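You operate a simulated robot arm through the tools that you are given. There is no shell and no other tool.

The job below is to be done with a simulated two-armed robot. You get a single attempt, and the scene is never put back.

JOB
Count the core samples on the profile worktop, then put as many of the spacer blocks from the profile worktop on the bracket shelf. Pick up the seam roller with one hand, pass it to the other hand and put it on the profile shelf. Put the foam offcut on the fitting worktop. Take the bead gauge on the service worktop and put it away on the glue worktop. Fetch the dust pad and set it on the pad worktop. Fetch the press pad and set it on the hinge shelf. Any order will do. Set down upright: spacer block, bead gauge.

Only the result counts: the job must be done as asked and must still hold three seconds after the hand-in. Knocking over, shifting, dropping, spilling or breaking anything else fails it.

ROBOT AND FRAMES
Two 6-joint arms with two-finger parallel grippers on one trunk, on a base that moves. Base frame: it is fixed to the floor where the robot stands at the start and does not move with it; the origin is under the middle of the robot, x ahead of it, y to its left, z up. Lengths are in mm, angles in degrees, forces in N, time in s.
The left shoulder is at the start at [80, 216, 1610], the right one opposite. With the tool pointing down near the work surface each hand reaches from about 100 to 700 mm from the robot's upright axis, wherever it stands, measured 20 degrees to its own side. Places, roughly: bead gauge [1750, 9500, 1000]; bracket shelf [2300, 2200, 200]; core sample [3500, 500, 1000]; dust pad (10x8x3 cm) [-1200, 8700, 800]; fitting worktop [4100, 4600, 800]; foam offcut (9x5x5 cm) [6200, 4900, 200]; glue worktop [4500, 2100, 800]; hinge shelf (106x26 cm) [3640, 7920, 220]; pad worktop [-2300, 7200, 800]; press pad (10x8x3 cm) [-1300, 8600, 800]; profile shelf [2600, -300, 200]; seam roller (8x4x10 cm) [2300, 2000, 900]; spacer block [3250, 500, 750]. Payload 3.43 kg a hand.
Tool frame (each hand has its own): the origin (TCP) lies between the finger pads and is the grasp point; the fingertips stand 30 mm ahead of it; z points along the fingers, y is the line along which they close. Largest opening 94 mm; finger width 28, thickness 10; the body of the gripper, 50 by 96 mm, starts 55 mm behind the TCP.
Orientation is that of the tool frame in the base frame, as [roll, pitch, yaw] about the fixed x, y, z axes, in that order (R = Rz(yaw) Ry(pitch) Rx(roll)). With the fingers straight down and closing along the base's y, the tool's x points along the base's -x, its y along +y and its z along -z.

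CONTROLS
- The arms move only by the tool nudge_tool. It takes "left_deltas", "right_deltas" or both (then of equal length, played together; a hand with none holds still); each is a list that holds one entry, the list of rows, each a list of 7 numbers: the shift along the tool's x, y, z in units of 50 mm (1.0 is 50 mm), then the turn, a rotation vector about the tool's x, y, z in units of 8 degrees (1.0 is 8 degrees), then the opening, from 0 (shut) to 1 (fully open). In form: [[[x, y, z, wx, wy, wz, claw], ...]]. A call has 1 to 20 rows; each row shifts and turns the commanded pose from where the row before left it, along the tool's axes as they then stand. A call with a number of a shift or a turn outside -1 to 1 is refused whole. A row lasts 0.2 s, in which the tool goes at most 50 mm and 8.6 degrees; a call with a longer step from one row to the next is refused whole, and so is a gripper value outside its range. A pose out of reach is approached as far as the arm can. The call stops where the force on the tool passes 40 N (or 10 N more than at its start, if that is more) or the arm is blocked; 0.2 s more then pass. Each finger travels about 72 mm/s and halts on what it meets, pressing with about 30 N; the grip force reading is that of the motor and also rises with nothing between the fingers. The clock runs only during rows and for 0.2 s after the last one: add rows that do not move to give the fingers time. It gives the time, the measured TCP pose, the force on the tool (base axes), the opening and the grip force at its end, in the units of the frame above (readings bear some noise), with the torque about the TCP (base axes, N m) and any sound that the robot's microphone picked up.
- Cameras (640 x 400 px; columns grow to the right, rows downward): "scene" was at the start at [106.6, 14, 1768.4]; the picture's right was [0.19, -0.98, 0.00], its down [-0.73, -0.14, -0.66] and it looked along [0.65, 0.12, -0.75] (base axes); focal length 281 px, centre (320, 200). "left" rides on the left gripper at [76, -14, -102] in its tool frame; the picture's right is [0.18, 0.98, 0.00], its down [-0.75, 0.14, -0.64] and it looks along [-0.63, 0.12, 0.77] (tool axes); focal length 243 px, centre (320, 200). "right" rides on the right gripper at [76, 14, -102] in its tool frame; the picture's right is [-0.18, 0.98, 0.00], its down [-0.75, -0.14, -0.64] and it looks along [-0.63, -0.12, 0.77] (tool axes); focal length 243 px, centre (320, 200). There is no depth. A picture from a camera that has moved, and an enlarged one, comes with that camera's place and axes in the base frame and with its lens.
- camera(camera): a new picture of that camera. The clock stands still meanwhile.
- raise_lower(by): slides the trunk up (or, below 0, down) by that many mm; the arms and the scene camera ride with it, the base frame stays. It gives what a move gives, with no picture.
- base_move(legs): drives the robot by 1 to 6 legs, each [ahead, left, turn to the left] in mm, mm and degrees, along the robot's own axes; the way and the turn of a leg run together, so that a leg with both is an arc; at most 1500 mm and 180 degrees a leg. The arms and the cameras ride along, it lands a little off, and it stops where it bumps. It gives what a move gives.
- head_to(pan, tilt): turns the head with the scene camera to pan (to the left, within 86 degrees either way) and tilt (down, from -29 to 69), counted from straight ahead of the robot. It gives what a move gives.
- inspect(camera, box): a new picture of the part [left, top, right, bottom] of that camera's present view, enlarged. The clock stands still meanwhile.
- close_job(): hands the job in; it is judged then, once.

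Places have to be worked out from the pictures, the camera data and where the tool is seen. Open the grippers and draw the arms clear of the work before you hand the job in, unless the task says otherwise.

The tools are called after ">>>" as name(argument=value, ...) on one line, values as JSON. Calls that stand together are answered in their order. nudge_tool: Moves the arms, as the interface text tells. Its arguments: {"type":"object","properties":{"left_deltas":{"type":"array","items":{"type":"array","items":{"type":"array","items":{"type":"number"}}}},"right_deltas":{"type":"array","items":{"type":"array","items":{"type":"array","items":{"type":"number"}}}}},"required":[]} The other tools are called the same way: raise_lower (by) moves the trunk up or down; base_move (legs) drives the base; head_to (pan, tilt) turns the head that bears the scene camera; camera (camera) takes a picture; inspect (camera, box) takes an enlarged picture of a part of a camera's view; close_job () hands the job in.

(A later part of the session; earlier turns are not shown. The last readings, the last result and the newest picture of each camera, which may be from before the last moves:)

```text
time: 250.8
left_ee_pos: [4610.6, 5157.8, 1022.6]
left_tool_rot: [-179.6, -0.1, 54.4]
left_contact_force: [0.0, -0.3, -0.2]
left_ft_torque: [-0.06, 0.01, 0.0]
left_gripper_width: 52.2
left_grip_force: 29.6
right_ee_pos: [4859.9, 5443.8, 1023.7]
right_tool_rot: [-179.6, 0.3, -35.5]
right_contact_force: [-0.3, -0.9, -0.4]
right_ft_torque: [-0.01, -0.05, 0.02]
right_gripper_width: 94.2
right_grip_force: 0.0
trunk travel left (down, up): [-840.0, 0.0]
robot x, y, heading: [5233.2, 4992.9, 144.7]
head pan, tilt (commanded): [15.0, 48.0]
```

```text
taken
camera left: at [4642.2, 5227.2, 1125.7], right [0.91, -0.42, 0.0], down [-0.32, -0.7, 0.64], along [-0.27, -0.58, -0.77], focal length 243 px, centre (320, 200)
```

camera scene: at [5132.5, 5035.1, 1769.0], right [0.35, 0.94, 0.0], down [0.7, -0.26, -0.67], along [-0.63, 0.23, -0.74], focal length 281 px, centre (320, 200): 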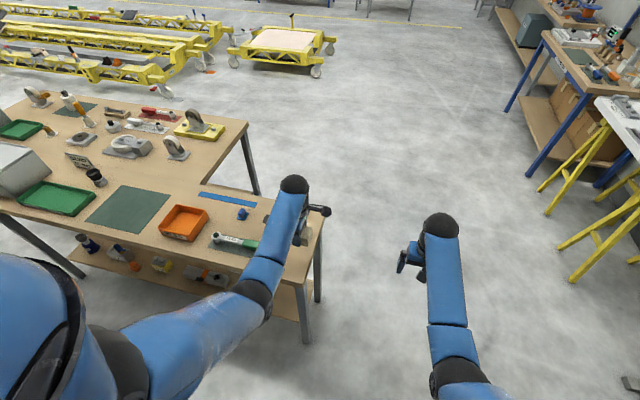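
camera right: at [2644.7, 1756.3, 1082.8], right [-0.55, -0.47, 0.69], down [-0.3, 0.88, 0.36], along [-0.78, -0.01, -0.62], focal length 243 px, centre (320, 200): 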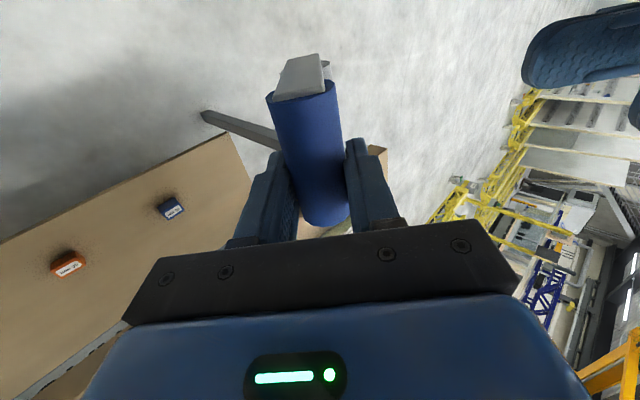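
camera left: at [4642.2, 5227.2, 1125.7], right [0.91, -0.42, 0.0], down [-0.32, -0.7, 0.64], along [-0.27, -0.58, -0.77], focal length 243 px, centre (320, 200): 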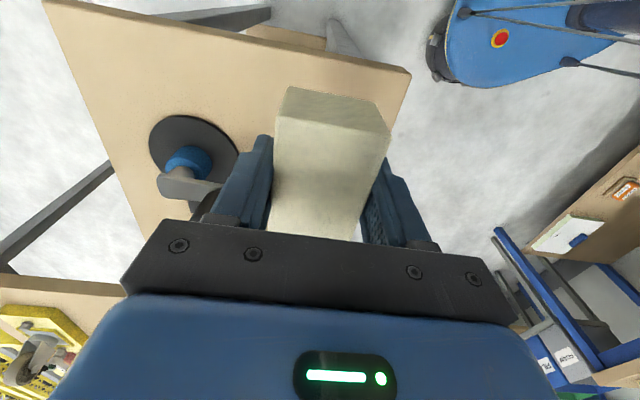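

Table end is at s≈6910, so the foam must go 35 mm further left. I shift, then check the clearance to the drill mat.

>>> nudge_tool(left_deltas=[[[-0.7, 0, 0, 0, 0, 0, 0], [0, 0, 0.8, 0, 0, 0, 0], [0, 0, 0, 0, 0, 0, 0]]])

>>> camera(camera="left")

>>> inspect(camera="scene", box=[180, 170, 340, 300])

```text
time: 251.6
left_ee_pos: [4590.8, 5129.2, 982.5]
left_tool_rot: [-179.7, 0.0, 54.3]
left_contact_force: [-0.1, -0.4, -1.0]
left_ft_torque: [0.0, 0.03, -0.01]
left_gripper_width: 52.3
left_grip_force: 30.5
right_ee_pos: [4860.0, 5443.7, 1024.1]
right_tool_rot: [-179.7, 0.3, -35.6]
right_contact_force: [-0.3, -0.2, -0.3]
right_ft_torque: [0.0, 0.01, -0.01]
right_gripper_width: 94.4
right_grip_force: 0.1
trunk travel left (down, up): [-840.0, 0.0]
robot x, y, heading: [5232.1, 4990.8, 144.6]
head pan, tilt (commanded): [15.0, 48.0]
```

```text
taken
camera left: at [4622.3, 5199.5, 1086.4], right [0.91, -0.42, -0.01], down [-0.32, -0.7, 0.64], along [-0.27, -0.58, -0.77], focal length 243 px, centre (320, 200)
```

left: 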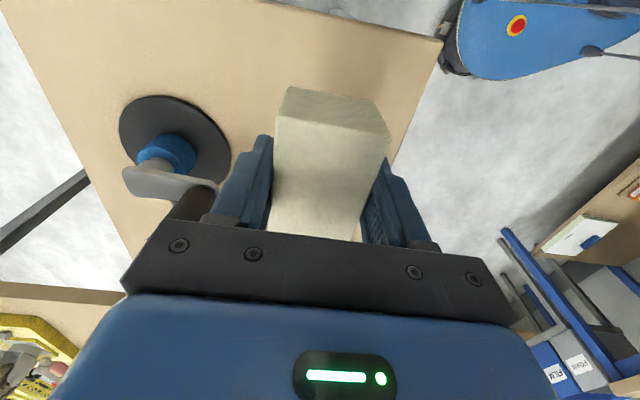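

```text
3.08 times, centred on (260, 235) of scene
camera zoom: at [5133.1, 5035.5, 1768.9], right [0.35, 0.94, 0.0], down [0.7, -0.26, -0.67], along [-0.63, 0.23, -0.74], focal length 866 px, centre (505, 92)
```

zoom: 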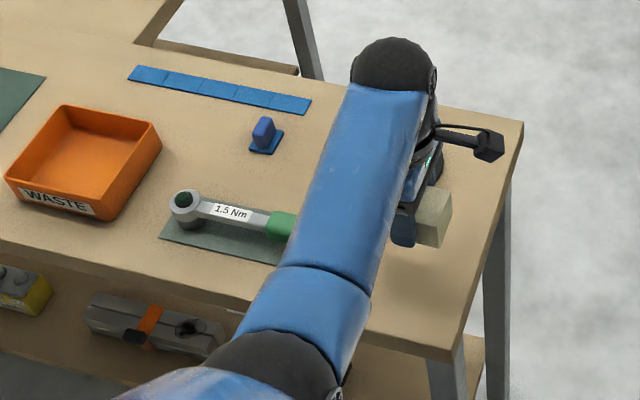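

Clear: the wrench mat ends short of the foam's footprint. I lower to just above the worktop, then feel for contact.

>>> nudge_tool(left_deltas=[[[0, 0, 0.8, 0, 0, 0, 0], [0, 0, 0.7, 0, 0, 0, 0], [0, 0, 0.1, 0, 0, 0, 0], [0, 0, 0.08, 0, 0, 0, 0]]])

>>> nudge_tool(left_deltas=[[[0, 0, 0.06, 0, 0, 0, 0], [0, 0, 0.06, 0, 0, 0, 0]]])

>>> camera(camera="left")

```text
time: 252.6
left_ee_pos: [4590.2, 5127.8, 898.4]
left_tool_rot: [-179.6, 0.0, 54.4]
left_contact_force: [0.2, -0.2, 1.1]
left_ft_torque: [-0.01, -0.02, 0.02]
left_gripper_width: 52.4
left_grip_force: 29.5
right_ee_pos: [4861.0, 5442.3, 1023.9]
right_tool_rot: [-179.7, 0.3, -35.4]
right_contact_force: [0.2, -0.2, 0.3]
right_ft_torque: [0.01, 0.02, 0.02]
right_gripper_width: 94.1
right_grip_force: 0.1
trunk travel left (down, up): [-840.0, 0.0]
robot x, y, heading: [5228.9, 4993.3, 144.9]
head pan, tilt (commanded): [15.0, 48.0]
```

```text
time: 253.2
left_ee_pos: [4590.3, 5128.8, 894.3]
left_tool_rot: [-179.7, -0.1, 54.3]
left_contact_force: [-0.8, 0.1, 0.7]
left_ft_torque: [0.02, 0.0, 0.0]
left_gripper_width: 52.2
left_grip_force: 29.5
right_ee_pos: [4860.0, 5443.8, 1022.4]
right_tool_rot: [-179.6, 0.3, -35.5]
right_contact_force: [0.8, 0.2, -0.4]
right_ft_torque: [0.04, 0.0, 0.0]
right_gripper_width: 93.9
right_grip_force: 0.1
trunk travel left (down, up): [-840.0, 0.0]
robot x, y, heading: [5233.4, 4991.0, 144.5]
head pan, tilt (commanded): [15.0, 48.0]
```

```text
taken
camera left: at [4621.9, 5198.8, 996.4], right [0.91, -0.42, -0.01], down [-0.32, -0.7, 0.64], along [-0.27, -0.58, -0.77], focal length 243 px, centre (320, 200)
```

left: 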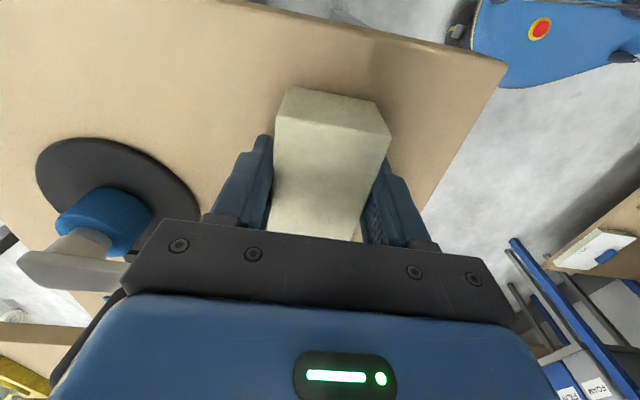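

Still free; I continue down gently.

>>> nudge_tool(left_deltas=[[[0, 0, 0.06, 0, 0, 0, 0], [0, 0, 0.06, 0, 0, 0, 0]]])

>>> nudge_tool(left_deltas=[[[0, 0, 0.06, 0, 0, 0, 0], [0, 0, 0.06, 0, 0, 0, 0]]])

```text
time: 253.8
left_ee_pos: [4590.6, 5130.5, 888.2]
left_tool_rot: [-179.7, 0.0, 54.4]
left_contact_force: [-0.2, 1.1, 1.3]
left_ft_torque: [-0.04, 0.06, -0.02]
left_gripper_width: 52.4
left_grip_force: 30.3
right_ee_pos: [4860.9, 5443.5, 1023.5]
right_tool_rot: [-179.6, 0.3, -35.6]
right_contact_force: [-0.6, -0.5, 0.5]
right_ft_torque: [-0.02, -0.01, 0.03]
right_gripper_width: 94.2
right_grip_force: 0.1
trunk travel left (down, up): [-840.0, 0.0]
robot x, y, heading: [5233.8, 4991.0, 144.6]
head pan, tilt (commanded): [15.0, 48.0]
```

```text
time: 254.4
left_ee_pos: [4589.4, 5129.8, 883.9]
left_tool_rot: [-179.3, 0.0, 54.4]
left_contact_force: [-1.3, -0.5, 22.1]
left_ft_torque: [-0.1, -0.05, 0.03]
left_gripper_width: 52.9
left_grip_force: 30.2
right_ee_pos: [4862.3, 5442.2, 1026.1]
right_tool_rot: [-179.8, 0.4, -35.4]
right_contact_force: [-0.1, 0.0, 0.0]
right_ft_torque: [0.0, -0.01, 0.0]
right_gripper_width: 93.8
right_grip_force: 0.0
trunk travel left (down, up): [-840.0, 0.0]
robot x, y, heading: [5234.1, 4988.7, 144.7]
head pan, tilt (commanded): [15.0, 48.0]
```

Contact (22 N) — the foam stands on the worktop. I ease off, open, and rise.

>>> nudge_tool(left_deltas=[[[0, 0, -0.04, 0, 0, 0, 0], [0, 0, 0, 0, 0, 0, 0.8], [0, 0, 0, 0, 0, 0, 0.9], [0, 0, 0, 0, 0, 0, 0.9], [0, 0, -0.5, 0, 0, 0, 0.9], [0, 0, -1, 0, 0, 0, 0.9], [0, 0, -1, 0, 0, 0, 0.9], [0, 0, 0, 0, 0, 0, 0.9]]])

>>> camera(camera="left")

>>> inspect(camera="scene", box=[180, 170, 340, 300])

```text
time: 256.2
left_ee_pos: [4591.7, 5129.3, 1005.0]
left_tool_rot: [-179.8, 0.0, 54.4]
left_contact_force: [0.1, 0.4, 1.1]
left_ft_torque: [0.0, 0.01, 0.01]
left_gripper_width: 84.5
left_grip_force: 0.1
right_ee_pos: [4860.6, 5444.8, 1023.6]
right_tool_rot: [-179.7, 0.3, -35.5]
right_contact_force: [0.6, -0.5, 0.8]
right_ft_torque: [0.02, 0.01, 0.01]
right_gripper_width: 93.9
right_grip_force: 0.0
trunk travel left (down, up): [-840.0, 0.0]
robot x, y, heading: [5233.4, 4989.3, 144.9]
head pan, tilt (commanded): [15.0, 48.0]
```

```text
taken
camera left: at [4622.8, 5199.3, 1107.6], right [0.91, -0.42, 0.0], down [-0.32, -0.7, 0.64], along [-0.27, -0.58, -0.77], focal length 243 px, centre (320, 200)
```

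left: 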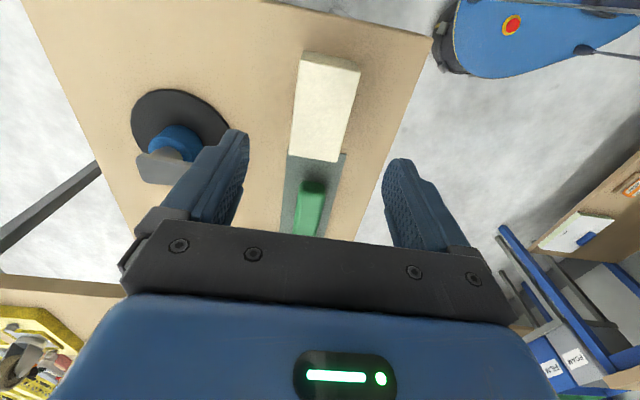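

```text
3.08 times, centred on (260, 235) of scene
camera zoom: at [5132.9, 5034.8, 1768.9], right [0.35, 0.94, 0.0], down [0.7, -0.26, -0.67], along [-0.63, 0.23, -0.74], focal length 866 px, centre (505, 92)
```

zoom: 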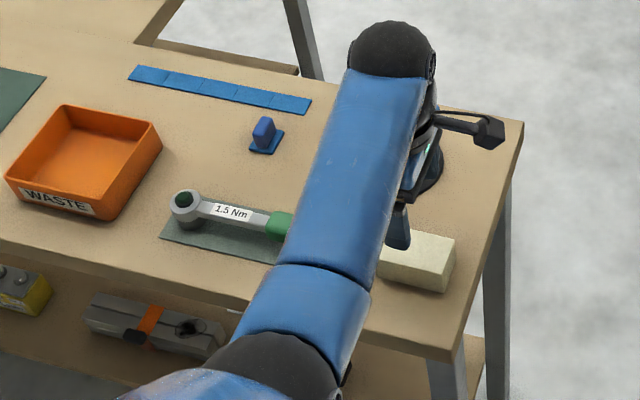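

The foam offcut stands on the fitting worktop, clear of mat and edge. I back away, turn the left hand back to straight, and look ahead for the route to the pads.

>>> base_move(legs=[[-150, 0, 0], [0, -420, 0]])

>>> nudge_tool(left_deltas=[[[0, 0, 0, 0, 0, 1, 1], [0, 0, 0, 0, 0, 1, 1], [0, 0, 0, 0, 0, 1, 1], [0, 0, 0, 0, 0, 1, 1], [0, 0, 0, 0, 0, 1, 1], [0, 0, 0, 0, 0, 1, 1], [0, 0, 0, 0, 0, 1, 1], [0, 0, 0, 0, 0, 1, 1], [0, 0, 0, 0, 0, 1, 1], [0, 0, 0, 0, 0, 1, 1], [0, 0, 0, 0, 0, 1, 1], [0, 0.9, 0, 0, 0, 0.25, 1], [0, -0.9, 0, 0, 0, 0, 1]]])

>>> head_to(pan=0, tilt=12)

>>> camera(camera="scene")

```text
time: 259.7
left_ee_pos: [4943.1, 5369.1, 1003.0]
left_tool_rot: [-179.7, -0.2, 54.5]
left_contact_force: [-0.4, -0.4, -0.2]
left_ft_torque: [-0.01, -0.04, 0.02]
left_gripper_width: 84.9
left_grip_force: 0.0
right_ee_pos: [5210.7, 5683.6, 1022.9]
right_tool_rot: [-179.4, 0.3, -35.3]
right_contact_force: [0.2, -0.4, 0.3]
right_ft_torque: [0.02, 0.02, -0.01]
right_gripper_width: 94.1
right_grip_force: 0.2
trunk travel left (down, up): [-840.0, 0.0]
robot x, y, heading: [5589.0, 5233.3, 144.8]
head pan, tilt (commanded): [15.0, 48.0]
```

```text
time: 262.5
left_ee_pos: [4944.5, 5369.1, 1006.0]
left_tool_rot: [180.0, 0.3, -35.5]
left_contact_force: [-0.7, 0.4, 0.3]
left_ft_torque: [0.01, -0.02, 0.01]
left_gripper_width: 94.0
left_grip_force: 0.1
right_ee_pos: [5213.0, 5684.9, 1022.9]
right_tool_rot: [-179.8, 0.2, -35.4]
right_contact_force: [-0.2, 0.2, -0.1]
right_ft_torque: [0.02, 0.01, -0.01]
right_gripper_width: 94.1
right_grip_force: 0.1
trunk travel left (down, up): [-840.0, 0.0]
robot x, y, heading: [5584.4, 5232.6, 144.7]
head pan, tilt (commanded): [15.0, 48.0]
```

```text
time: 263.5
left_ee_pos: [4944.6, 5369.1, 1005.2]
left_tool_rot: [180.0, 0.3, -35.5]
left_contact_force: [-0.2, 0.0, 0.6]
left_ft_torque: [0.02, 0.01, 0.03]
left_gripper_width: 94.0
left_grip_force: 0.1
right_ee_pos: [5212.1, 5683.4, 1022.6]
right_tool_rot: [-179.6, 0.3, -35.4]
right_contact_force: [0.8, 0.3, 0.0]
right_ft_torque: [0.0, 0.01, 0.0]
right_gripper_width: 93.8
right_grip_force: 0.0
trunk travel left (down, up): [-840.0, 0.0]
robot x, y, heading: [5582.4, 5233.7, 145.0]
head pan, tilt (commanded): [0.0, 12.0]
```

```text
taken
camera scene: at [5483.8, 5303.4, 1824.8], right [0.58, 0.82, 0.0], down [0.17, -0.12, -0.98], along [-0.8, 0.56, -0.21], focal length 281 px, centre (320, 200)
```

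scene: 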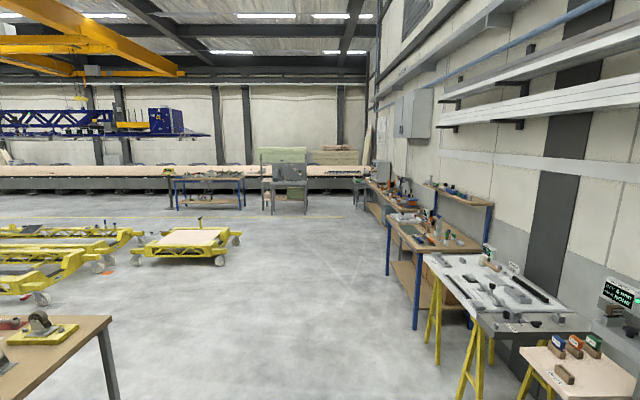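

The way is open: the pad tables are at the far end (about 7.4 m), the hinge and service benches along the right wall. I drive ahead 4.5 m and look again.

>>> base_move(legs=[[1500, 0, -0.5], [1500, 0, 0], [1500, 0, 0]])

>>> camera(camera="scene")

```text
time: 284.9
left_ee_pos: [1345.1, 8039.4, 1006.4]
left_tool_rot: [180.0, 0.3, -37.5]
left_contact_force: [-0.4, -1.0, -0.2]
left_ft_torque: [-0.01, 0.02, 0.0]
left_gripper_width: 94.1
left_grip_force: 0.0
right_ee_pos: [1623.6, 8346.3, 1023.0]
right_tool_rot: [-179.6, 0.3, -37.4]
right_contact_force: [-0.5, -0.1, 0.1]
right_ft_torque: [0.0, 0.0, 0.03]
right_gripper_width: 94.0
right_grip_force: 0.1
trunk travel left (down, up): [-840.0, 0.0]
robot x, y, heading: [1983.7, 7881.0, 142.8]
head pan, tilt (commanded): [0.0, 12.0]
```

```text
taken
camera scene: at [1882.8, 7955.7, 1825.0], right [0.6, 0.8, 0.0], down [0.17, -0.13, -0.98], along [-0.78, 0.59, -0.21], focal length 281 px, centre (320, 200)
```

scene: 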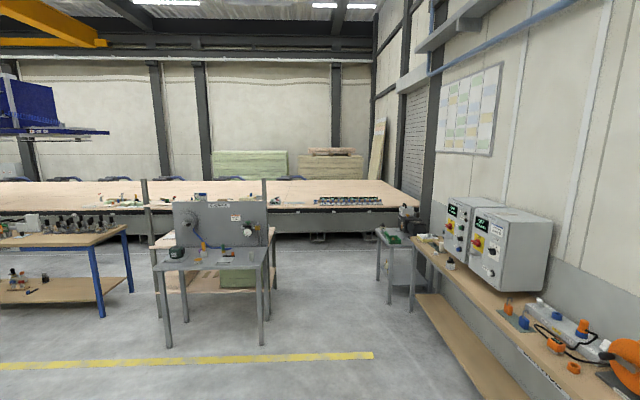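

Closer now. I zoom in on the table with the panel ahead (pads expected there) and on the blue-legged table at left.

>>> inspect(camera="scene", box=[130, 190, 300, 310])

>>> inspect(camera="scene", box=[0, 190, 150, 310])

>>> inspect(camera="scene", box=[370, 190, 640, 400])

```text
3.33 times, centred on (215, 250) of scene
camera zoom: at [1882.8, 7955.7, 1825.0], right [0.6, 0.8, 0.0], down [0.17, -0.13, -0.98], along [-0.78, 0.59, -0.21], focal length 938 px, centre (670, 33)
```

zoom: 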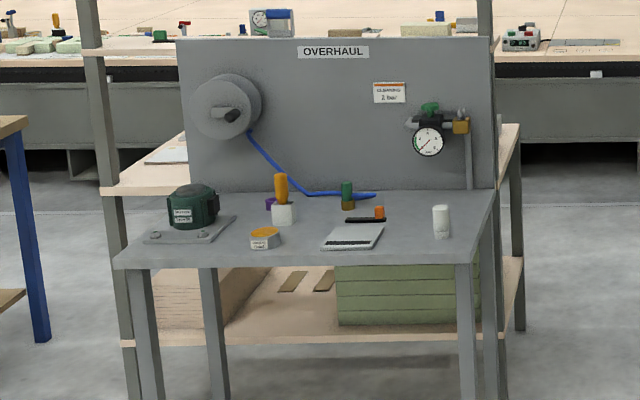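

```text
3.33 times, centred on (75, 250) of scene
camera zoom: at [1882.8, 7955.7, 1825.0], right [0.6, 0.8, 0.0], down [0.17, -0.13, -0.98], along [-0.78, 0.59, -0.21], focal length 938 px, centre (1137, 33)
```

zoom: 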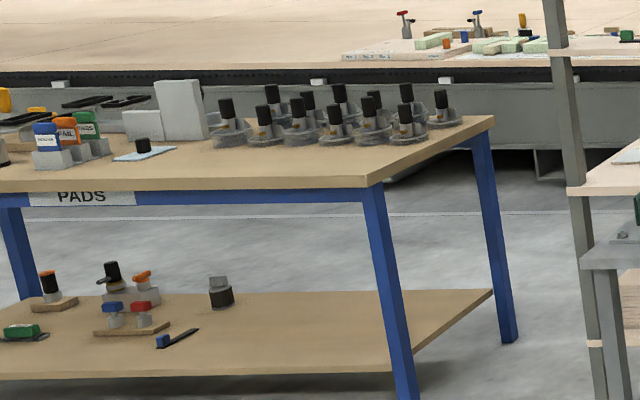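

```text
1.90 times, centred on (505, 295) of scene
camera zoom: at [1882.8, 7955.7, 1825.0], right [0.6, 0.8, 0.0], down [0.17, -0.13, -0.98], along [-0.78, 0.59, -0.21], focal length 536 px, centre (-32, 19)
```

zoom: 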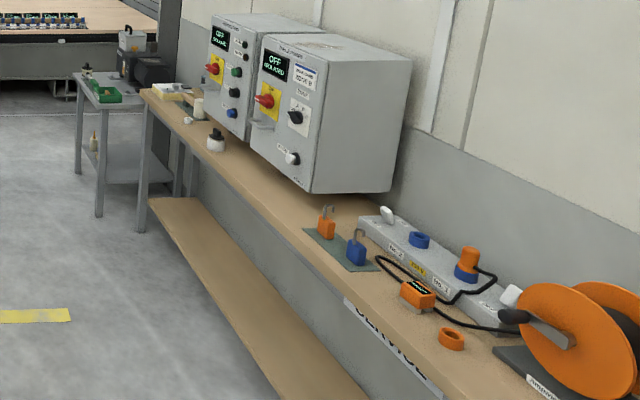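

The blue table is the pad worktop ("PADS"); the two pads must lie on the wooden table behind the "OVERHAUL" panel. I go around its right side through the wide gap.

>>> base_move(legs=[[1300, -170, 1.7], [1300, 0, 0]])

>>> head_to(pan=45, tilt=22)

>>> camera(camera="scene")

>>> head_to(pan=0, tilt=20)

>>> camera(camera="scene")

```text
time: 297.4
left_ee_pos: [-658.6, 9636.6, 1005.2]
left_tool_rot: [180.0, 0.3, -34.8]
left_contact_force: [0.0, 0.2, 0.6]
left_ft_torque: [-0.01, 0.01, 0.01]
left_gripper_width: 93.7
left_grip_force: 0.0
right_ee_pos: [-394.4, 9954.5, 1023.6]
right_tool_rot: [-179.6, 0.3, -34.7]
right_contact_force: [0.4, 0.6, -0.2]
right_ft_torque: [-0.01, 0.03, -0.04]
right_gripper_width: 94.2
right_grip_force: 0.2
trunk travel left (down, up): [-840.0, 0.0]
robot x, y, heading: [-18.5, 9507.9, 145.7]
head pan, tilt (commanded): [0.0, 12.0]
```

```text
time: 298.6
left_ee_pos: [-658.1, 9636.0, 1005.7]
left_tool_rot: [-180.0, 0.3, -34.8]
left_contact_force: [-0.2, -1.4, -0.4]
left_ft_torque: [0.05, -0.03, -0.02]
left_gripper_width: 94.0
left_grip_force: 0.0
right_ee_pos: [-395.4, 9954.6, 1023.1]
right_tool_rot: [-179.5, 0.4, -34.7]
right_contact_force: [-0.1, 0.0, 0.2]
right_ft_torque: [0.03, -0.01, -0.03]
right_gripper_width: 93.9
right_grip_force: 0.1
trunk travel left (down, up): [-840.0, 0.0]
robot x, y, heading: [-16.7, 9511.0, 145.4]
head pan, tilt (commanded): [45.0, 22.0]
```

```text
taken
camera scene: at [-133.4, 9507.6, 1808.6], right [-0.18, 0.98, 0.0], down [0.37, 0.07, -0.93], along [-0.91, -0.17, -0.37], focal length 281 px, centre (320, 200)
```

scene: 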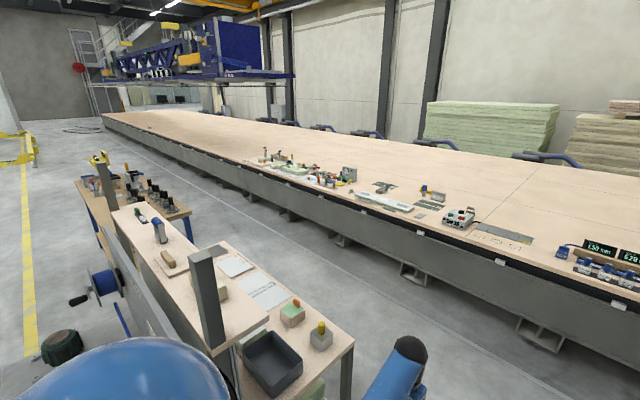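

```text
time: 299.7
left_ee_pos: [-658.5, 9637.2, 1005.8]
left_tool_rot: [-179.9, 0.3, -34.7]
left_contact_force: [-0.5, 0.3, 0.2]
left_ft_torque: [0.01, -0.02, 0.0]
left_gripper_width: 93.9
left_grip_force: 0.1
right_ee_pos: [-393.9, 9954.9, 1022.9]
right_tool_rot: [-179.6, 0.3, -34.7]
right_contact_force: [-0.5, -0.1, -0.2]
right_ft_torque: [0.03, -0.01, 0.0]
right_gripper_width: 93.7
right_grip_force: 0.0
trunk travel left (down, up): [-840.0, 0.0]
robot x, y, heading: [-15.5, 9506.4, 145.5]
head pan, tilt (commanded): [0.0, 20.0]
```

```text
taken
camera scene: at [-118.9, 9577.4, 1811.8], right [0.57, 0.82, 0.0], down [0.28, -0.19, -0.94], along [-0.77, 0.53, -0.34], focal length 281 px, centre (320, 200)
```

scene: 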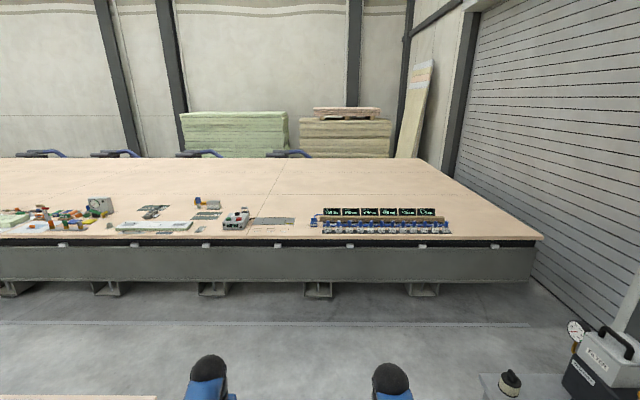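

I see the wooden table behind the panel and a large bed beyond. I look closer at that table.

>>> head_to(pan=60, tilt=30)

>>> camera(camera="scene")

>>> inspect(camera="scene", box=[160, 130, 420, 330])

```text
time: 301.0
left_ee_pos: [-659.2, 9637.3, 1004.8]
left_tool_rot: [-180.0, 0.3, -34.8]
left_contact_force: [-0.4, 0.7, -0.1]
left_ft_torque: [-0.01, 0.01, -0.05]
left_gripper_width: 94.1
left_grip_force: 0.0
right_ee_pos: [-394.6, 9955.1, 1022.0]
right_tool_rot: [-179.6, 0.2, -34.7]
right_contact_force: [0.7, -0.3, 1.1]
right_ft_torque: [0.02, -0.05, 0.0]
right_gripper_width: 94.0
right_grip_force: 0.1
trunk travel left (down, up): [-840.0, 0.0]
robot x, y, heading: [-14.7, 9508.4, 145.4]
head pan, tilt (commanded): [60.0, 30.0]
```

```text
taken
camera scene: at [-123.7, 9485.6, 1795.8], right [-0.43, 0.9, 0.0], down [0.45, 0.21, -0.87], along [-0.78, -0.37, -0.5], focal length 281 px, centre (320, 200)
```

scene: 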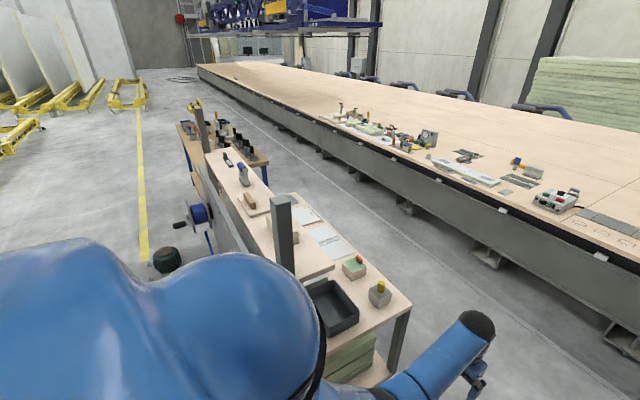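

```text
2.00 times, centred on (290, 230) of scene
camera zoom: at [-123.7, 9485.6, 1795.8], right [-0.43, 0.9, 0.0], down [0.45, 0.21, -0.87], along [-0.78, -0.37, -0.5], focal length 563 px, centre (380, 140)
```

zoom: 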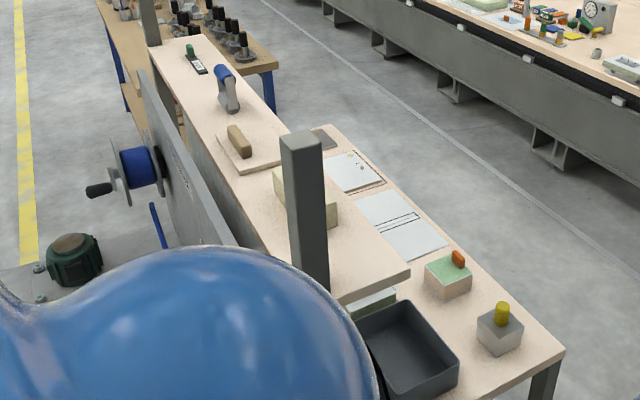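

The pads must be on the low level behind the upper shelf, best reached from the far side. I tuck the hands in, back up to turn around in the open, then reverse past the table's right end.

>>> nudge_tool(left_deltas=[[[0.4, -0.6, 0, 0, 0, 0, 1], [0.4, -0.6, 0, 0, 0, 0, 1], [0.3, -0.6, 0, 0, 0, 0, 1], [0, 0, 0, 0, 0, 0, 1]]], right_deltas=[[[0.3, 0, 0, 0, 0, 0, 1], [0.3, 0, 0, 0, 0, 0, 1], [0.3, 0, 0, 0, 0, 0, 1], [0, 0, 0, 0, 0, 0, 1]]])

>>> base_move(legs=[[-1000, 0, 0], [0, 0, -90], [0, 0, -90]])

>>> head_to(pan=-20, tilt=20)

>>> camera(camera="scene")

```text
time: 302.0
left_ee_pos: [-563.7, 9677.2, 1005.3]
left_tool_rot: [-179.9, 0.2, -34.8]
left_contact_force: [0.5, 0.0, -0.2]
left_ft_torque: [0.04, -0.02, -0.02]
left_gripper_width: 94.1
left_grip_force: 0.0
right_ee_pos: [-357.5, 9928.9, 1022.3]
right_tool_rot: [-179.5, 0.3, -34.7]
right_contact_force: [0.1, 0.0, 0.2]
right_ft_torque: [-0.02, 0.04, -0.02]
right_gripper_width: 94.1
right_grip_force: 0.0
trunk travel left (down, up): [-840.0, 0.0]
robot x, y, heading: [-15.8, 9508.0, 145.5]
head pan, tilt (commanded): [60.0, 30.0]
```

```text
time: 314.9
left_ee_pos: [1338.4, 8743.4, 1006.1]
left_tool_rot: [-180.0, 0.3, 142.3]
left_contact_force: [0.0, 0.5, 0.6]
left_ft_torque: [-0.04, 0.01, -0.03]
left_gripper_width: 93.9
left_grip_force: 0.1
right_ee_pos: [1120.6, 8499.0, 1022.2]
right_tool_rot: [-179.6, 0.3, 142.4]
right_contact_force: [0.1, -0.5, 0.1]
right_ft_torque: [0.01, -0.01, 0.01]
right_gripper_width: 94.0
right_grip_force: 0.1
trunk travel left (down, up): [-840.0, 0.0]
robot x, y, heading: [801.4, 8938.5, -37.2]
head pan, tilt (commanded): [60.0, 30.0]
```

```text
time: 316.4
left_ee_pos: [1339.0, 8743.7, 1005.5]
left_tool_rot: [-179.9, 0.2, 142.3]
left_contact_force: [-0.9, 1.4, -0.1]
left_ft_torque: [0.02, 0.01, -0.01]
left_gripper_width: 93.9
left_grip_force: 0.0
right_ee_pos: [1120.3, 8500.7, 1023.4]
right_tool_rot: [-179.6, 0.4, 142.4]
right_contact_force: [-0.4, 0.1, -0.8]
right_ft_torque: [0.0, 0.02, -0.01]
right_gripper_width: 93.9
right_grip_force: 0.0
trunk travel left (down, up): [-840.0, 0.0]
robot x, y, heading: [800.9, 8939.5, -37.6]
head pan, tilt (commanded): [-20.0, 20.0]
```

```text
taken
camera scene: at [873.8, 8841.3, 1811.8], right [-0.84, -0.54, 0.0], down [-0.18, 0.29, -0.94], along [0.51, -0.79, -0.34], focal length 281 px, centre (320, 200)
```

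scene: 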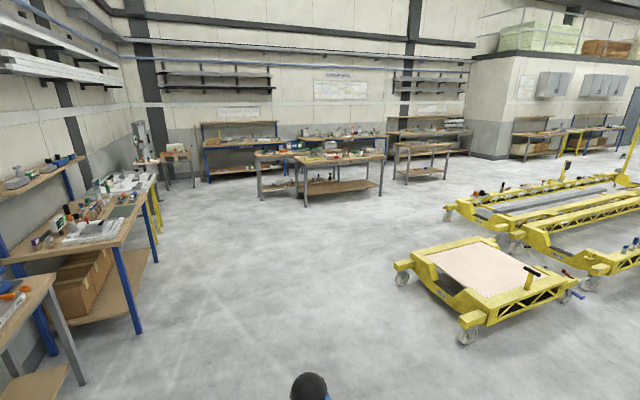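

Turned around. I now reverse past the table end into the space between it and the bed.

>>> base_move(legs=[[-1200, 0, 1.9], [-1150, 0, 0]])

>>> head_to(pan=-50, tilt=25)

>>> camera(camera="scene")

```text
time: 328.1
left_ee_pos: [-563.1, 10185.5, 1005.5]
left_tool_rot: [-180.0, 0.2, 143.3]
left_contact_force: [0.1, -0.3, -1.2]
left_ft_torque: [0.01, 0.04, 0.01]
left_gripper_width: 93.9
left_grip_force: 0.1
right_ee_pos: [-778.8, 9939.2, 1021.5]
right_tool_rot: [-179.6, 0.2, 143.3]
right_contact_force: [-0.1, 0.4, 0.7]
right_ft_torque: [0.01, 0.02, -0.01]
right_gripper_width: 93.9
right_grip_force: 0.0
trunk travel left (down, up): [-840.0, 0.0]
robot x, y, heading: [-1105.1, 10378.5, -36.4]
head pan, tilt (commanded): [-20.0, 20.0]
```

```text
time: 329.1
left_ee_pos: [-564.4, 10186.9, 1006.2]
left_tool_rot: [180.0, 0.4, 143.2]
left_contact_force: [0.1, -0.1, 1.0]
left_ft_torque: [-0.02, 0.0, 0.0]
left_gripper_width: 94.1
left_grip_force: 0.1
right_ee_pos: [-779.9, 9940.2, 1022.9]
right_tool_rot: [-179.5, 0.3, 143.3]
right_contact_force: [-0.1, 0.5, -0.1]
right_ft_torque: [0.01, -0.04, 0.0]
right_gripper_width: 93.9
right_grip_force: 0.1
trunk travel left (down, up): [-840.0, 0.0]
robot x, y, heading: [-1106.9, 10371.5, -36.6]
head pan, tilt (commanded): [-50.0, 25.0]
```

```text
taken
camera scene: at [-1076.4, 10263.6, 1803.8], right [-1.0, -0.06, 0.0], down [-0.03, 0.42, -0.91], along [0.05, -0.9, -0.42], focal length 281 px, centre (320, 200)
```

scene: 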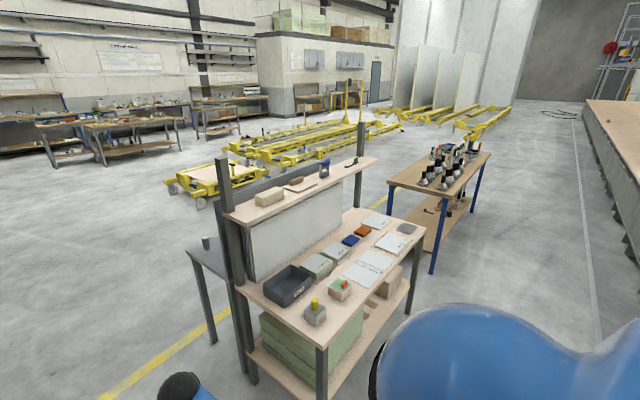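

Now the worktop is visible from this side with several pads. I zoom in.

>>> inspect(camera="scene", box=[250, 200, 430, 330])

```text
3.08 times, centred on (340, 265) of scene
camera zoom: at [-1076.4, 10263.6, 1803.8], right [-1.0, -0.06, 0.0], down [-0.03, 0.42, -0.91], along [0.05, -0.9, -0.42], focal length 866 px, centre (258, 0)
```

zoom: 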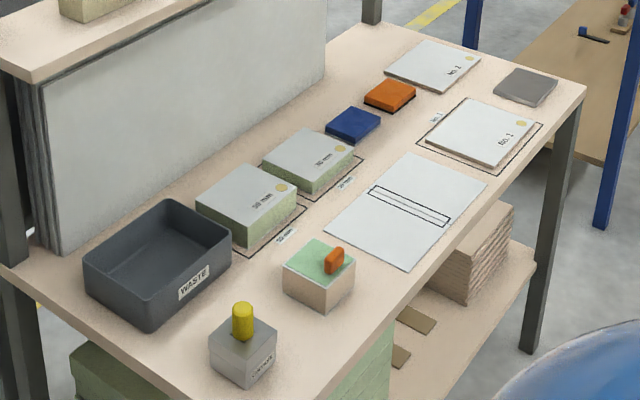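

Blue and orange pads match the rough places (dust pad ≈ blue at (-1193, 8722), press pad ≈ orange at (-1279, 8598), worktop z≈775). I strafe right along the table at a safe distance to stand in front of them.

>>> base_move(legs=[[0, -735, 1], [0, -735, 0]])

>>> head_to(pan=0, tilt=42)

>>> camera(camera="scene")

>>> inspect(camera="scene", box=[240, 120, 400, 220])

```text
time: 336.5
left_ee_pos: [-1413.5, 9034.3, 1004.7]
left_tool_rot: [-179.9, 0.4, 143.7]
left_contact_force: [0.7, 0.6, 0.3]
left_ft_torque: [0.02, 0.03, 0.0]
left_gripper_width: 94.1
left_grip_force: 0.0
right_ee_pos: [-1624.8, 8786.1, 1022.8]
right_tool_rot: [-179.4, 0.3, 144.1]
right_contact_force: [0.0, 0.4, 0.6]
right_ft_torque: [-0.04, 0.04, -0.01]
right_gripper_width: 94.3
right_grip_force: 0.1
trunk travel left (down, up): [-840.0, 0.0]
robot x, y, heading: [-1955.3, 9216.2, -36.0]
head pan, tilt (commanded): [-50.0, 25.0]
```

```text
time: 337.7
left_ee_pos: [-1414.7, 9033.8, 1005.5]
left_tool_rot: [-180.0, 0.3, 143.7]
left_contact_force: [0.6, 0.4, 0.1]
left_ft_torque: [0.02, 0.02, 0.01]
left_gripper_width: 94.0
left_grip_force: 0.0
right_ee_pos: [-1625.1, 8785.1, 1022.2]
right_tool_rot: [-179.7, 0.4, 144.0]
right_contact_force: [-0.3, 0.1, -0.1]
right_ft_torque: [0.03, 0.02, 0.0]
right_gripper_width: 93.9
right_grip_force: 0.0
trunk travel left (down, up): [-840.0, 0.0]
robot x, y, heading: [-1955.4, 9216.2, -35.8]
head pan, tilt (commanded): [0.0, 42.0]
```

```text
taken
camera scene: at [-1865.8, 9147.8, 1777.5], right [-0.59, -0.81, 0.0], down [-0.54, 0.39, -0.74], along [0.6, -0.44, -0.67], focal length 281 px, centre (320, 200)
```

scene: 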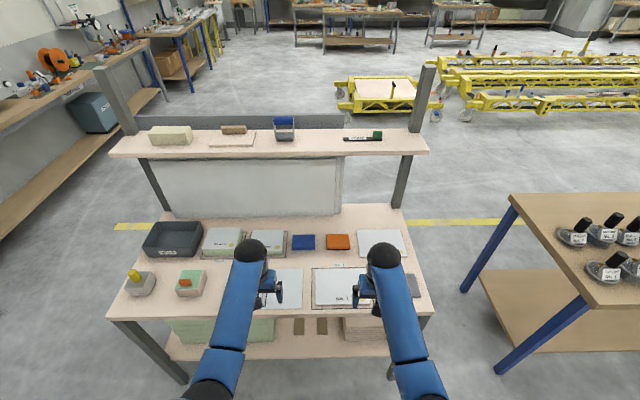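

```text
4.00 times, centred on (320, 170) of scene
camera zoom: at [-1865.8, 9147.8, 1777.5], right [-0.59, -0.81, 0.0], down [-0.54, 0.39, -0.74], along [0.6, -0.44, -0.67], focal length 1126 px, centre (320, 320)
```

zoom: 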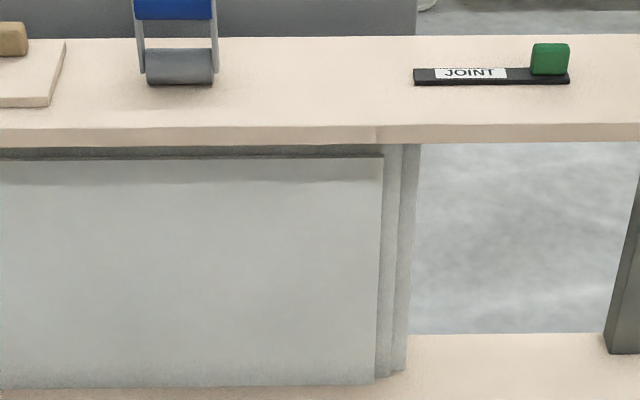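

The two pads are straight ahead. I zoom in on them.

>>> inspect(camera="scene", box=[250, 210, 410, 290])

>>> inspect(camera="scene", box=[285, 225, 355, 260])

```text
4.00 times, centred on (330, 250) of scene
camera zoom: at [-1865.8, 9147.8, 1777.5], right [-0.59, -0.81, 0.0], down [-0.54, 0.39, -0.74], along [0.6, -0.44, -0.67], focal length 1126 px, centre (280, 0)
```

zoom: 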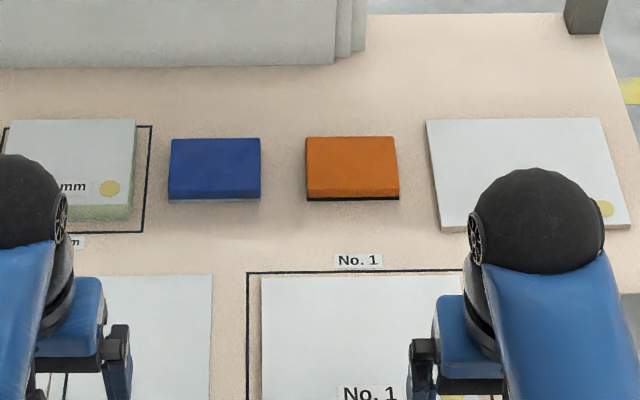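

```text
9.14 times, centred on (320, 242) of scene
camera zoom: at [-1865.8, 9147.8, 1777.5], right [-0.59, -0.81, 0.0], down [-0.54, 0.39, -0.74], along [0.6, -0.44, -0.67], focal length 2573 px, centre (320, -189)
```

zoom: 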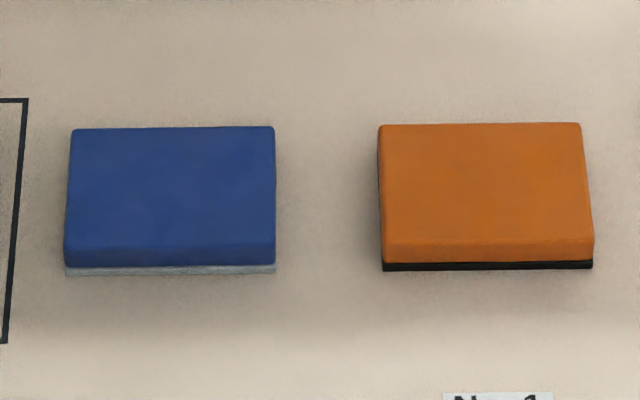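

Blue (≈(-1172, 8728)) is the dust pad and orange (≈(-1261, 8603)) the press pad, each 100 mm along the table and 80 mm deep. I turn both hands 90° to close across the 80 mm side and lower the trunk 80 mm.

>>> nudge_tool(left_deltas=[[[0, 0, 0, 0, 0, -1, 1], [0, 0, 0, 0, 0, -1, 1], [0, 0, 0, 0, 0, -1, 1], [0, 0, 0, 0, 0, -1, 1], [0, 0, 0, 0, 0, -1, 1], [0, 0, 0, 0, 0, -1, 1], [0, 0, 0, 0, 0, -1, 1], [0, 0, 0, 0, 0, -1, 1], [0, 0, 0, 0, 0, -1, 1], [0, 0, 0, 0, 0, -1, 1], [0, 0, 0, 0, 0, -1, 1], [0, 0, 0, 0, 0, -0.3, 1], [0, 0, 0, 0, 0, 0, 1]]], right_deltas=[[[0, 0, 0, 0, 0, -1, 1], [0, 0, 0, 0, 0, -1, 1], [0, 0, 0, 0, 0, -1, 1], [0, 0, 0, 0, 0, -1, 1], [0, 0, 0, 0, 0, -1, 1], [0, 0, 0, 0, 0, -1, 1], [0, 0, 0, 0, 0, -1, 1], [0, 0, 0, 0, 0, -1, 1], [0, 0, 0, 0, 0, -1, 1], [0, 0, 0, 0, 0, -1, 1], [0, 0, 0, 0, 0, -1, 1], [0, 0, 0, 0, 0, -0.3, 1], [0, 0, 0, 0, 0, 0, 1]]])

>>> raise_lower(by=-80)

>>> base_move(legs=[[320, 0, 0]])

>>> nudge_tool(left_deltas=[[[0, 0, 0, 0, 0, 0, 1], [0, 0, 0, 0, 0, 0, 1]]])

>>> camera(camera="left")

>>> camera(camera="scene")

```text
time: 340.5
left_ee_pos: [-1413.5, 9033.3, 1005.5]
left_tool_rot: [-179.7, -0.1, -125.7]
left_contact_force: [0.4, 0.1, -0.1]
left_ft_torque: [0.0, 0.04, -0.01]
left_gripper_width: 94.1
left_grip_force: 0.0
right_ee_pos: [-1627.3, 8785.1, 1022.9]
right_tool_rot: [-179.8, -0.4, -125.6]
right_contact_force: [0.5, -0.2, -0.1]
right_ft_torque: [0.0, -0.01, 0.01]
right_gripper_width: 93.8
right_grip_force: 0.1
trunk travel left (down, up): [-840.0, 0.0]
robot x, y, heading: [-1956.4, 9215.1, -36.0]
head pan, tilt (commanded): [0.0, 42.0]
```

```text
time: 341.6
left_ee_pos: [-1414.9, 9033.6, 924.9]
left_tool_rot: [-179.7, 0.0, -125.8]
left_contact_force: [-0.5, 0.3, 0.9]
left_ft_torque: [0.0, -0.02, 0.03]
left_gripper_width: 93.9
left_grip_force: 0.0
right_ee_pos: [-1627.5, 8785.4, 944.0]
right_tool_rot: [-179.7, -0.5, -125.6]
right_contact_force: [-0.3, 1.0, 0.0]
right_ft_torque: [-0.01, -0.02, 0.0]
right_gripper_width: 94.1
right_grip_force: 0.0
trunk travel left (down, up): [-760.0, 80.0]
robot x, y, heading: [-1958.8, 9212.8, -35.7]
head pan, tilt (commanded): [0.0, 42.0]
```

```text
time: 343.8
left_ee_pos: [-1157.2, 8853.7, 926.0]
left_tool_rot: [-179.7, 0.0, -125.5]
left_contact_force: [0.2, 0.0, 0.7]
left_ft_torque: [-0.01, 0.0, -0.04]
left_gripper_width: 93.8
left_grip_force: 0.1
right_ee_pos: [-1367.6, 8604.8, 943.3]
right_tool_rot: [-179.6, -0.4, -125.1]
right_contact_force: [-0.6, 0.2, -1.5]
right_ft_torque: [0.0, -0.01, 0.02]
right_gripper_width: 93.9
right_grip_force: 0.1
trunk travel left (down, up): [-760.0, 80.0]
robot x, y, heading: [-1700.4, 9031.3, -35.1]
head pan, tilt (commanded): [0.0, 42.0]
```

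```text
time: 344.4
left_ee_pos: [-1156.3, 8853.1, 926.2]
left_tool_rot: [-179.6, 0.0, -125.4]
left_contact_force: [1.2, -0.1, -0.6]
left_ft_torque: [-0.01, 0.01, -0.03]
left_gripper_width: 94.0
left_grip_force: 0.0
right_ee_pos: [-1367.3, 8603.6, 943.7]
right_tool_rot: [-179.8, -0.3, -125.2]
right_contact_force: [1.1, -0.4, 0.2]
right_ft_torque: [-0.01, -0.02, -0.03]
right_gripper_width: 93.8
right_grip_force: 0.1
trunk travel left (down, up): [-760.0, 80.0]
robot x, y, heading: [-1697.2, 9030.4, -35.4]
head pan, tilt (commanded): [0.0, 42.0]
```

```text
taken
camera left: at [-1190.5, 8783.3, 1029.5], right [-0.91, 0.42, -0.01], down [0.32, 0.7, 0.64], along [0.27, 0.58, -0.77], focal length 243 px, centre (320, 200)
```

left: 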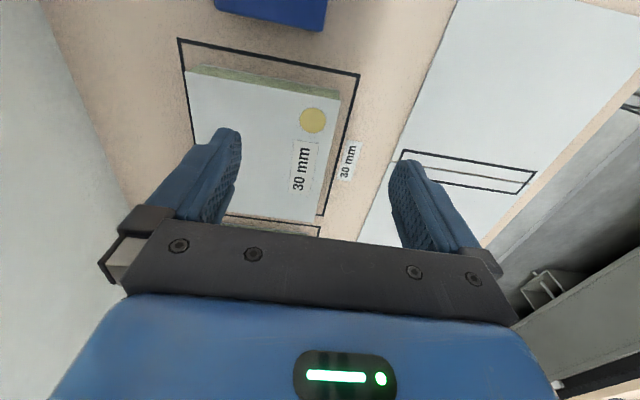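

```text
taken
camera scene: at [-1609.8, 8964.5, 1697.6], right [-0.58, -0.81, 0.0], down [-0.54, 0.39, -0.74], along [0.61, -0.43, -0.67], focal length 281 px, centre (320, 200)
```

scene: 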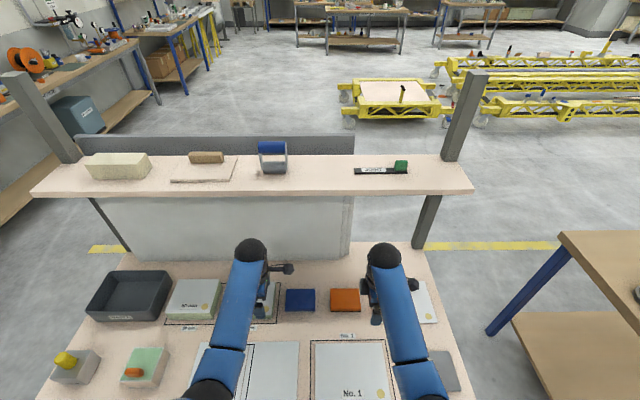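

The left hand is over the 30 mm sample; the dust pad lies 111 mm to its right and 59 mm ahead. I move over it.

>>> nudge_tool(left_deltas=[[[0.74, -0.39, 0, 0, 0, 0, 1], [0.74, -0.39, 0, 0, 0, 0, 1], [0.74, -0.39, 0, 0, 0, 0, 1], [0, 0, 0, 0, 0, 0, 1]]])

>>> camera(camera="left")

```text
time: 345.4
left_ee_pos: [-1172.1, 8728.4, 924.4]
left_tool_rot: [-179.6, -0.1, -125.3]
left_contact_force: [0.0, 0.4, 0.0]
left_ft_torque: [-0.01, -0.01, -0.01]
left_gripper_width: 94.2
left_grip_force: 0.2
right_ee_pos: [-1366.0, 8603.3, 942.3]
right_tool_rot: [-179.7, -0.3, -125.2]
right_contact_force: [-0.3, -0.6, 0.2]
right_ft_torque: [0.0, -0.01, -0.01]
right_gripper_width: 94.0
right_grip_force: 0.1
trunk travel left (down, up): [-760.0, 80.0]
robot x, y, heading: [-1701.9, 9031.7, -35.6]
head pan, tilt (commanded): [0.0, 42.0]
```

```text
taken
camera left: at [-1206.8, 8658.6, 1027.2], right [-0.91, 0.42, 0.0], down [0.32, 0.7, 0.64], along [0.27, 0.58, -0.77], focal length 243 px, centre (320, 200)
```

left: 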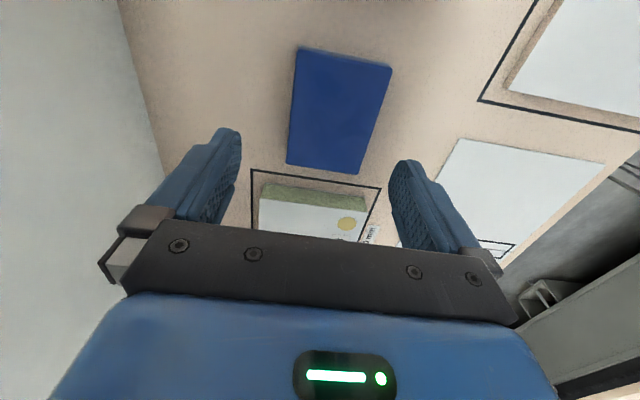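

The pad centre is 14 mm nearer to me than the hand. I correct and descend to z≈855 for another check.

>>> nudge_tool(left_deltas=[[[0.02, 0.28, 0.4, 0, 0, 0, 1], [0, 0, 0.5, 0, 0, 0, 1], [0, 0, 0.5, 0, 0, 0, 1], [0, 0, 0, 0, 0, 0, 1]]])

>>> camera(camera="left")

```text
time: 346.4
left_ee_pos: [-1184.5, 8733.7, 856.3]
left_tool_rot: [-179.6, 0.0, -125.3]
left_contact_force: [-0.1, 0.0, 0.6]
left_ft_torque: [0.02, 0.0, -0.01]
left_gripper_width: 93.8
left_grip_force: 0.1
right_ee_pos: [-1365.2, 8603.6, 943.5]
right_tool_rot: [-179.7, -0.5, -125.3]
right_contact_force: [0.6, -0.1, 0.5]
right_ft_torque: [0.02, -0.01, -0.02]
right_gripper_width: 94.1
right_grip_force: 0.0
trunk travel left (down, up): [-760.0, 80.0]
robot x, y, heading: [-1702.2, 9027.8, -35.6]
head pan, tilt (commanded): [0.0, 42.0]
```

```text
taken
camera left: at [-1218.2, 8664.8, 958.5], right [-0.91, 0.42, -0.01], down [0.32, 0.7, 0.64], along [0.27, 0.58, -0.77], focal length 243 px, centre (320, 200)
```

left: 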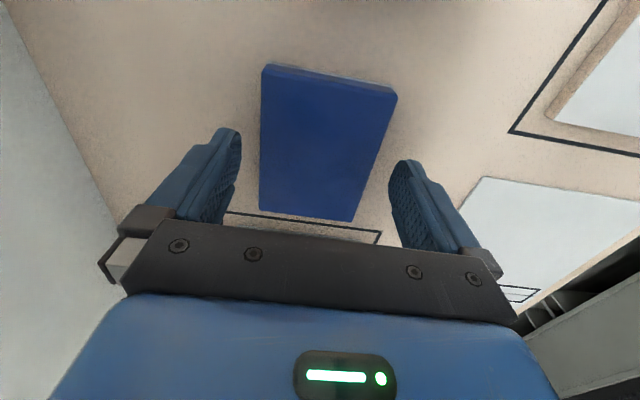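

The pad is centred between the fingers (≈10 mm each side). I descend in small steps, feeling for the worktop.

>>> nudge_tool(left_deltas=[[[0.04, -0.03, 0.15, 0, 0, 0, 1], [0, 0, 0.15, 0, 0, 0, 1], [0, 0, 0.1, 0, 0, 0, 1], [0, 0, 0, 0, 0, 0, 1]]])

>>> camera(camera="left")

```text
time: 347.4
left_ee_pos: [-1182.3, 8731.6, 835.8]
left_tool_rot: [-179.7, 0.0, -125.3]
left_contact_force: [0.0, 1.4, -0.5]
left_ft_torque: [-0.01, 0.0, 0.02]
left_gripper_width: 93.8
left_grip_force: 0.0
right_ee_pos: [-1365.1, 8602.9, 942.3]
right_tool_rot: [-179.7, -0.5, -125.2]
right_contact_force: [-0.3, 0.0, 0.8]
right_ft_torque: [0.01, 0.03, -0.01]
right_gripper_width: 93.9
right_grip_force: 0.1
trunk travel left (down, up): [-760.0, 80.0]
robot x, y, heading: [-1701.6, 9033.9, -35.6]
head pan, tilt (commanded): [0.0, 42.0]
```

```text
taken
camera left: at [-1217.0, 8662.0, 938.7], right [-0.91, 0.42, 0.0], down [0.32, 0.7, 0.64], along [0.27, 0.58, -0.77], focal length 243 px, centre (320, 200)
```

left: 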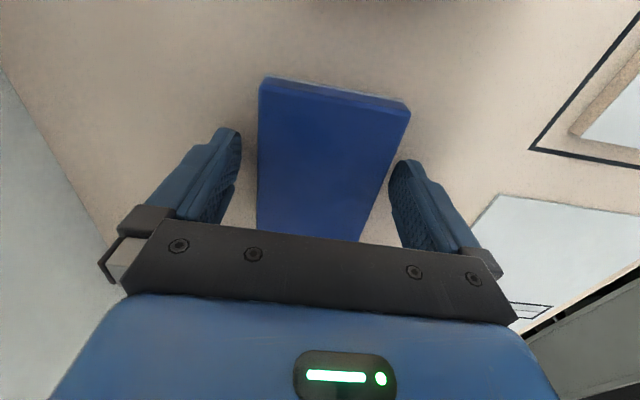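

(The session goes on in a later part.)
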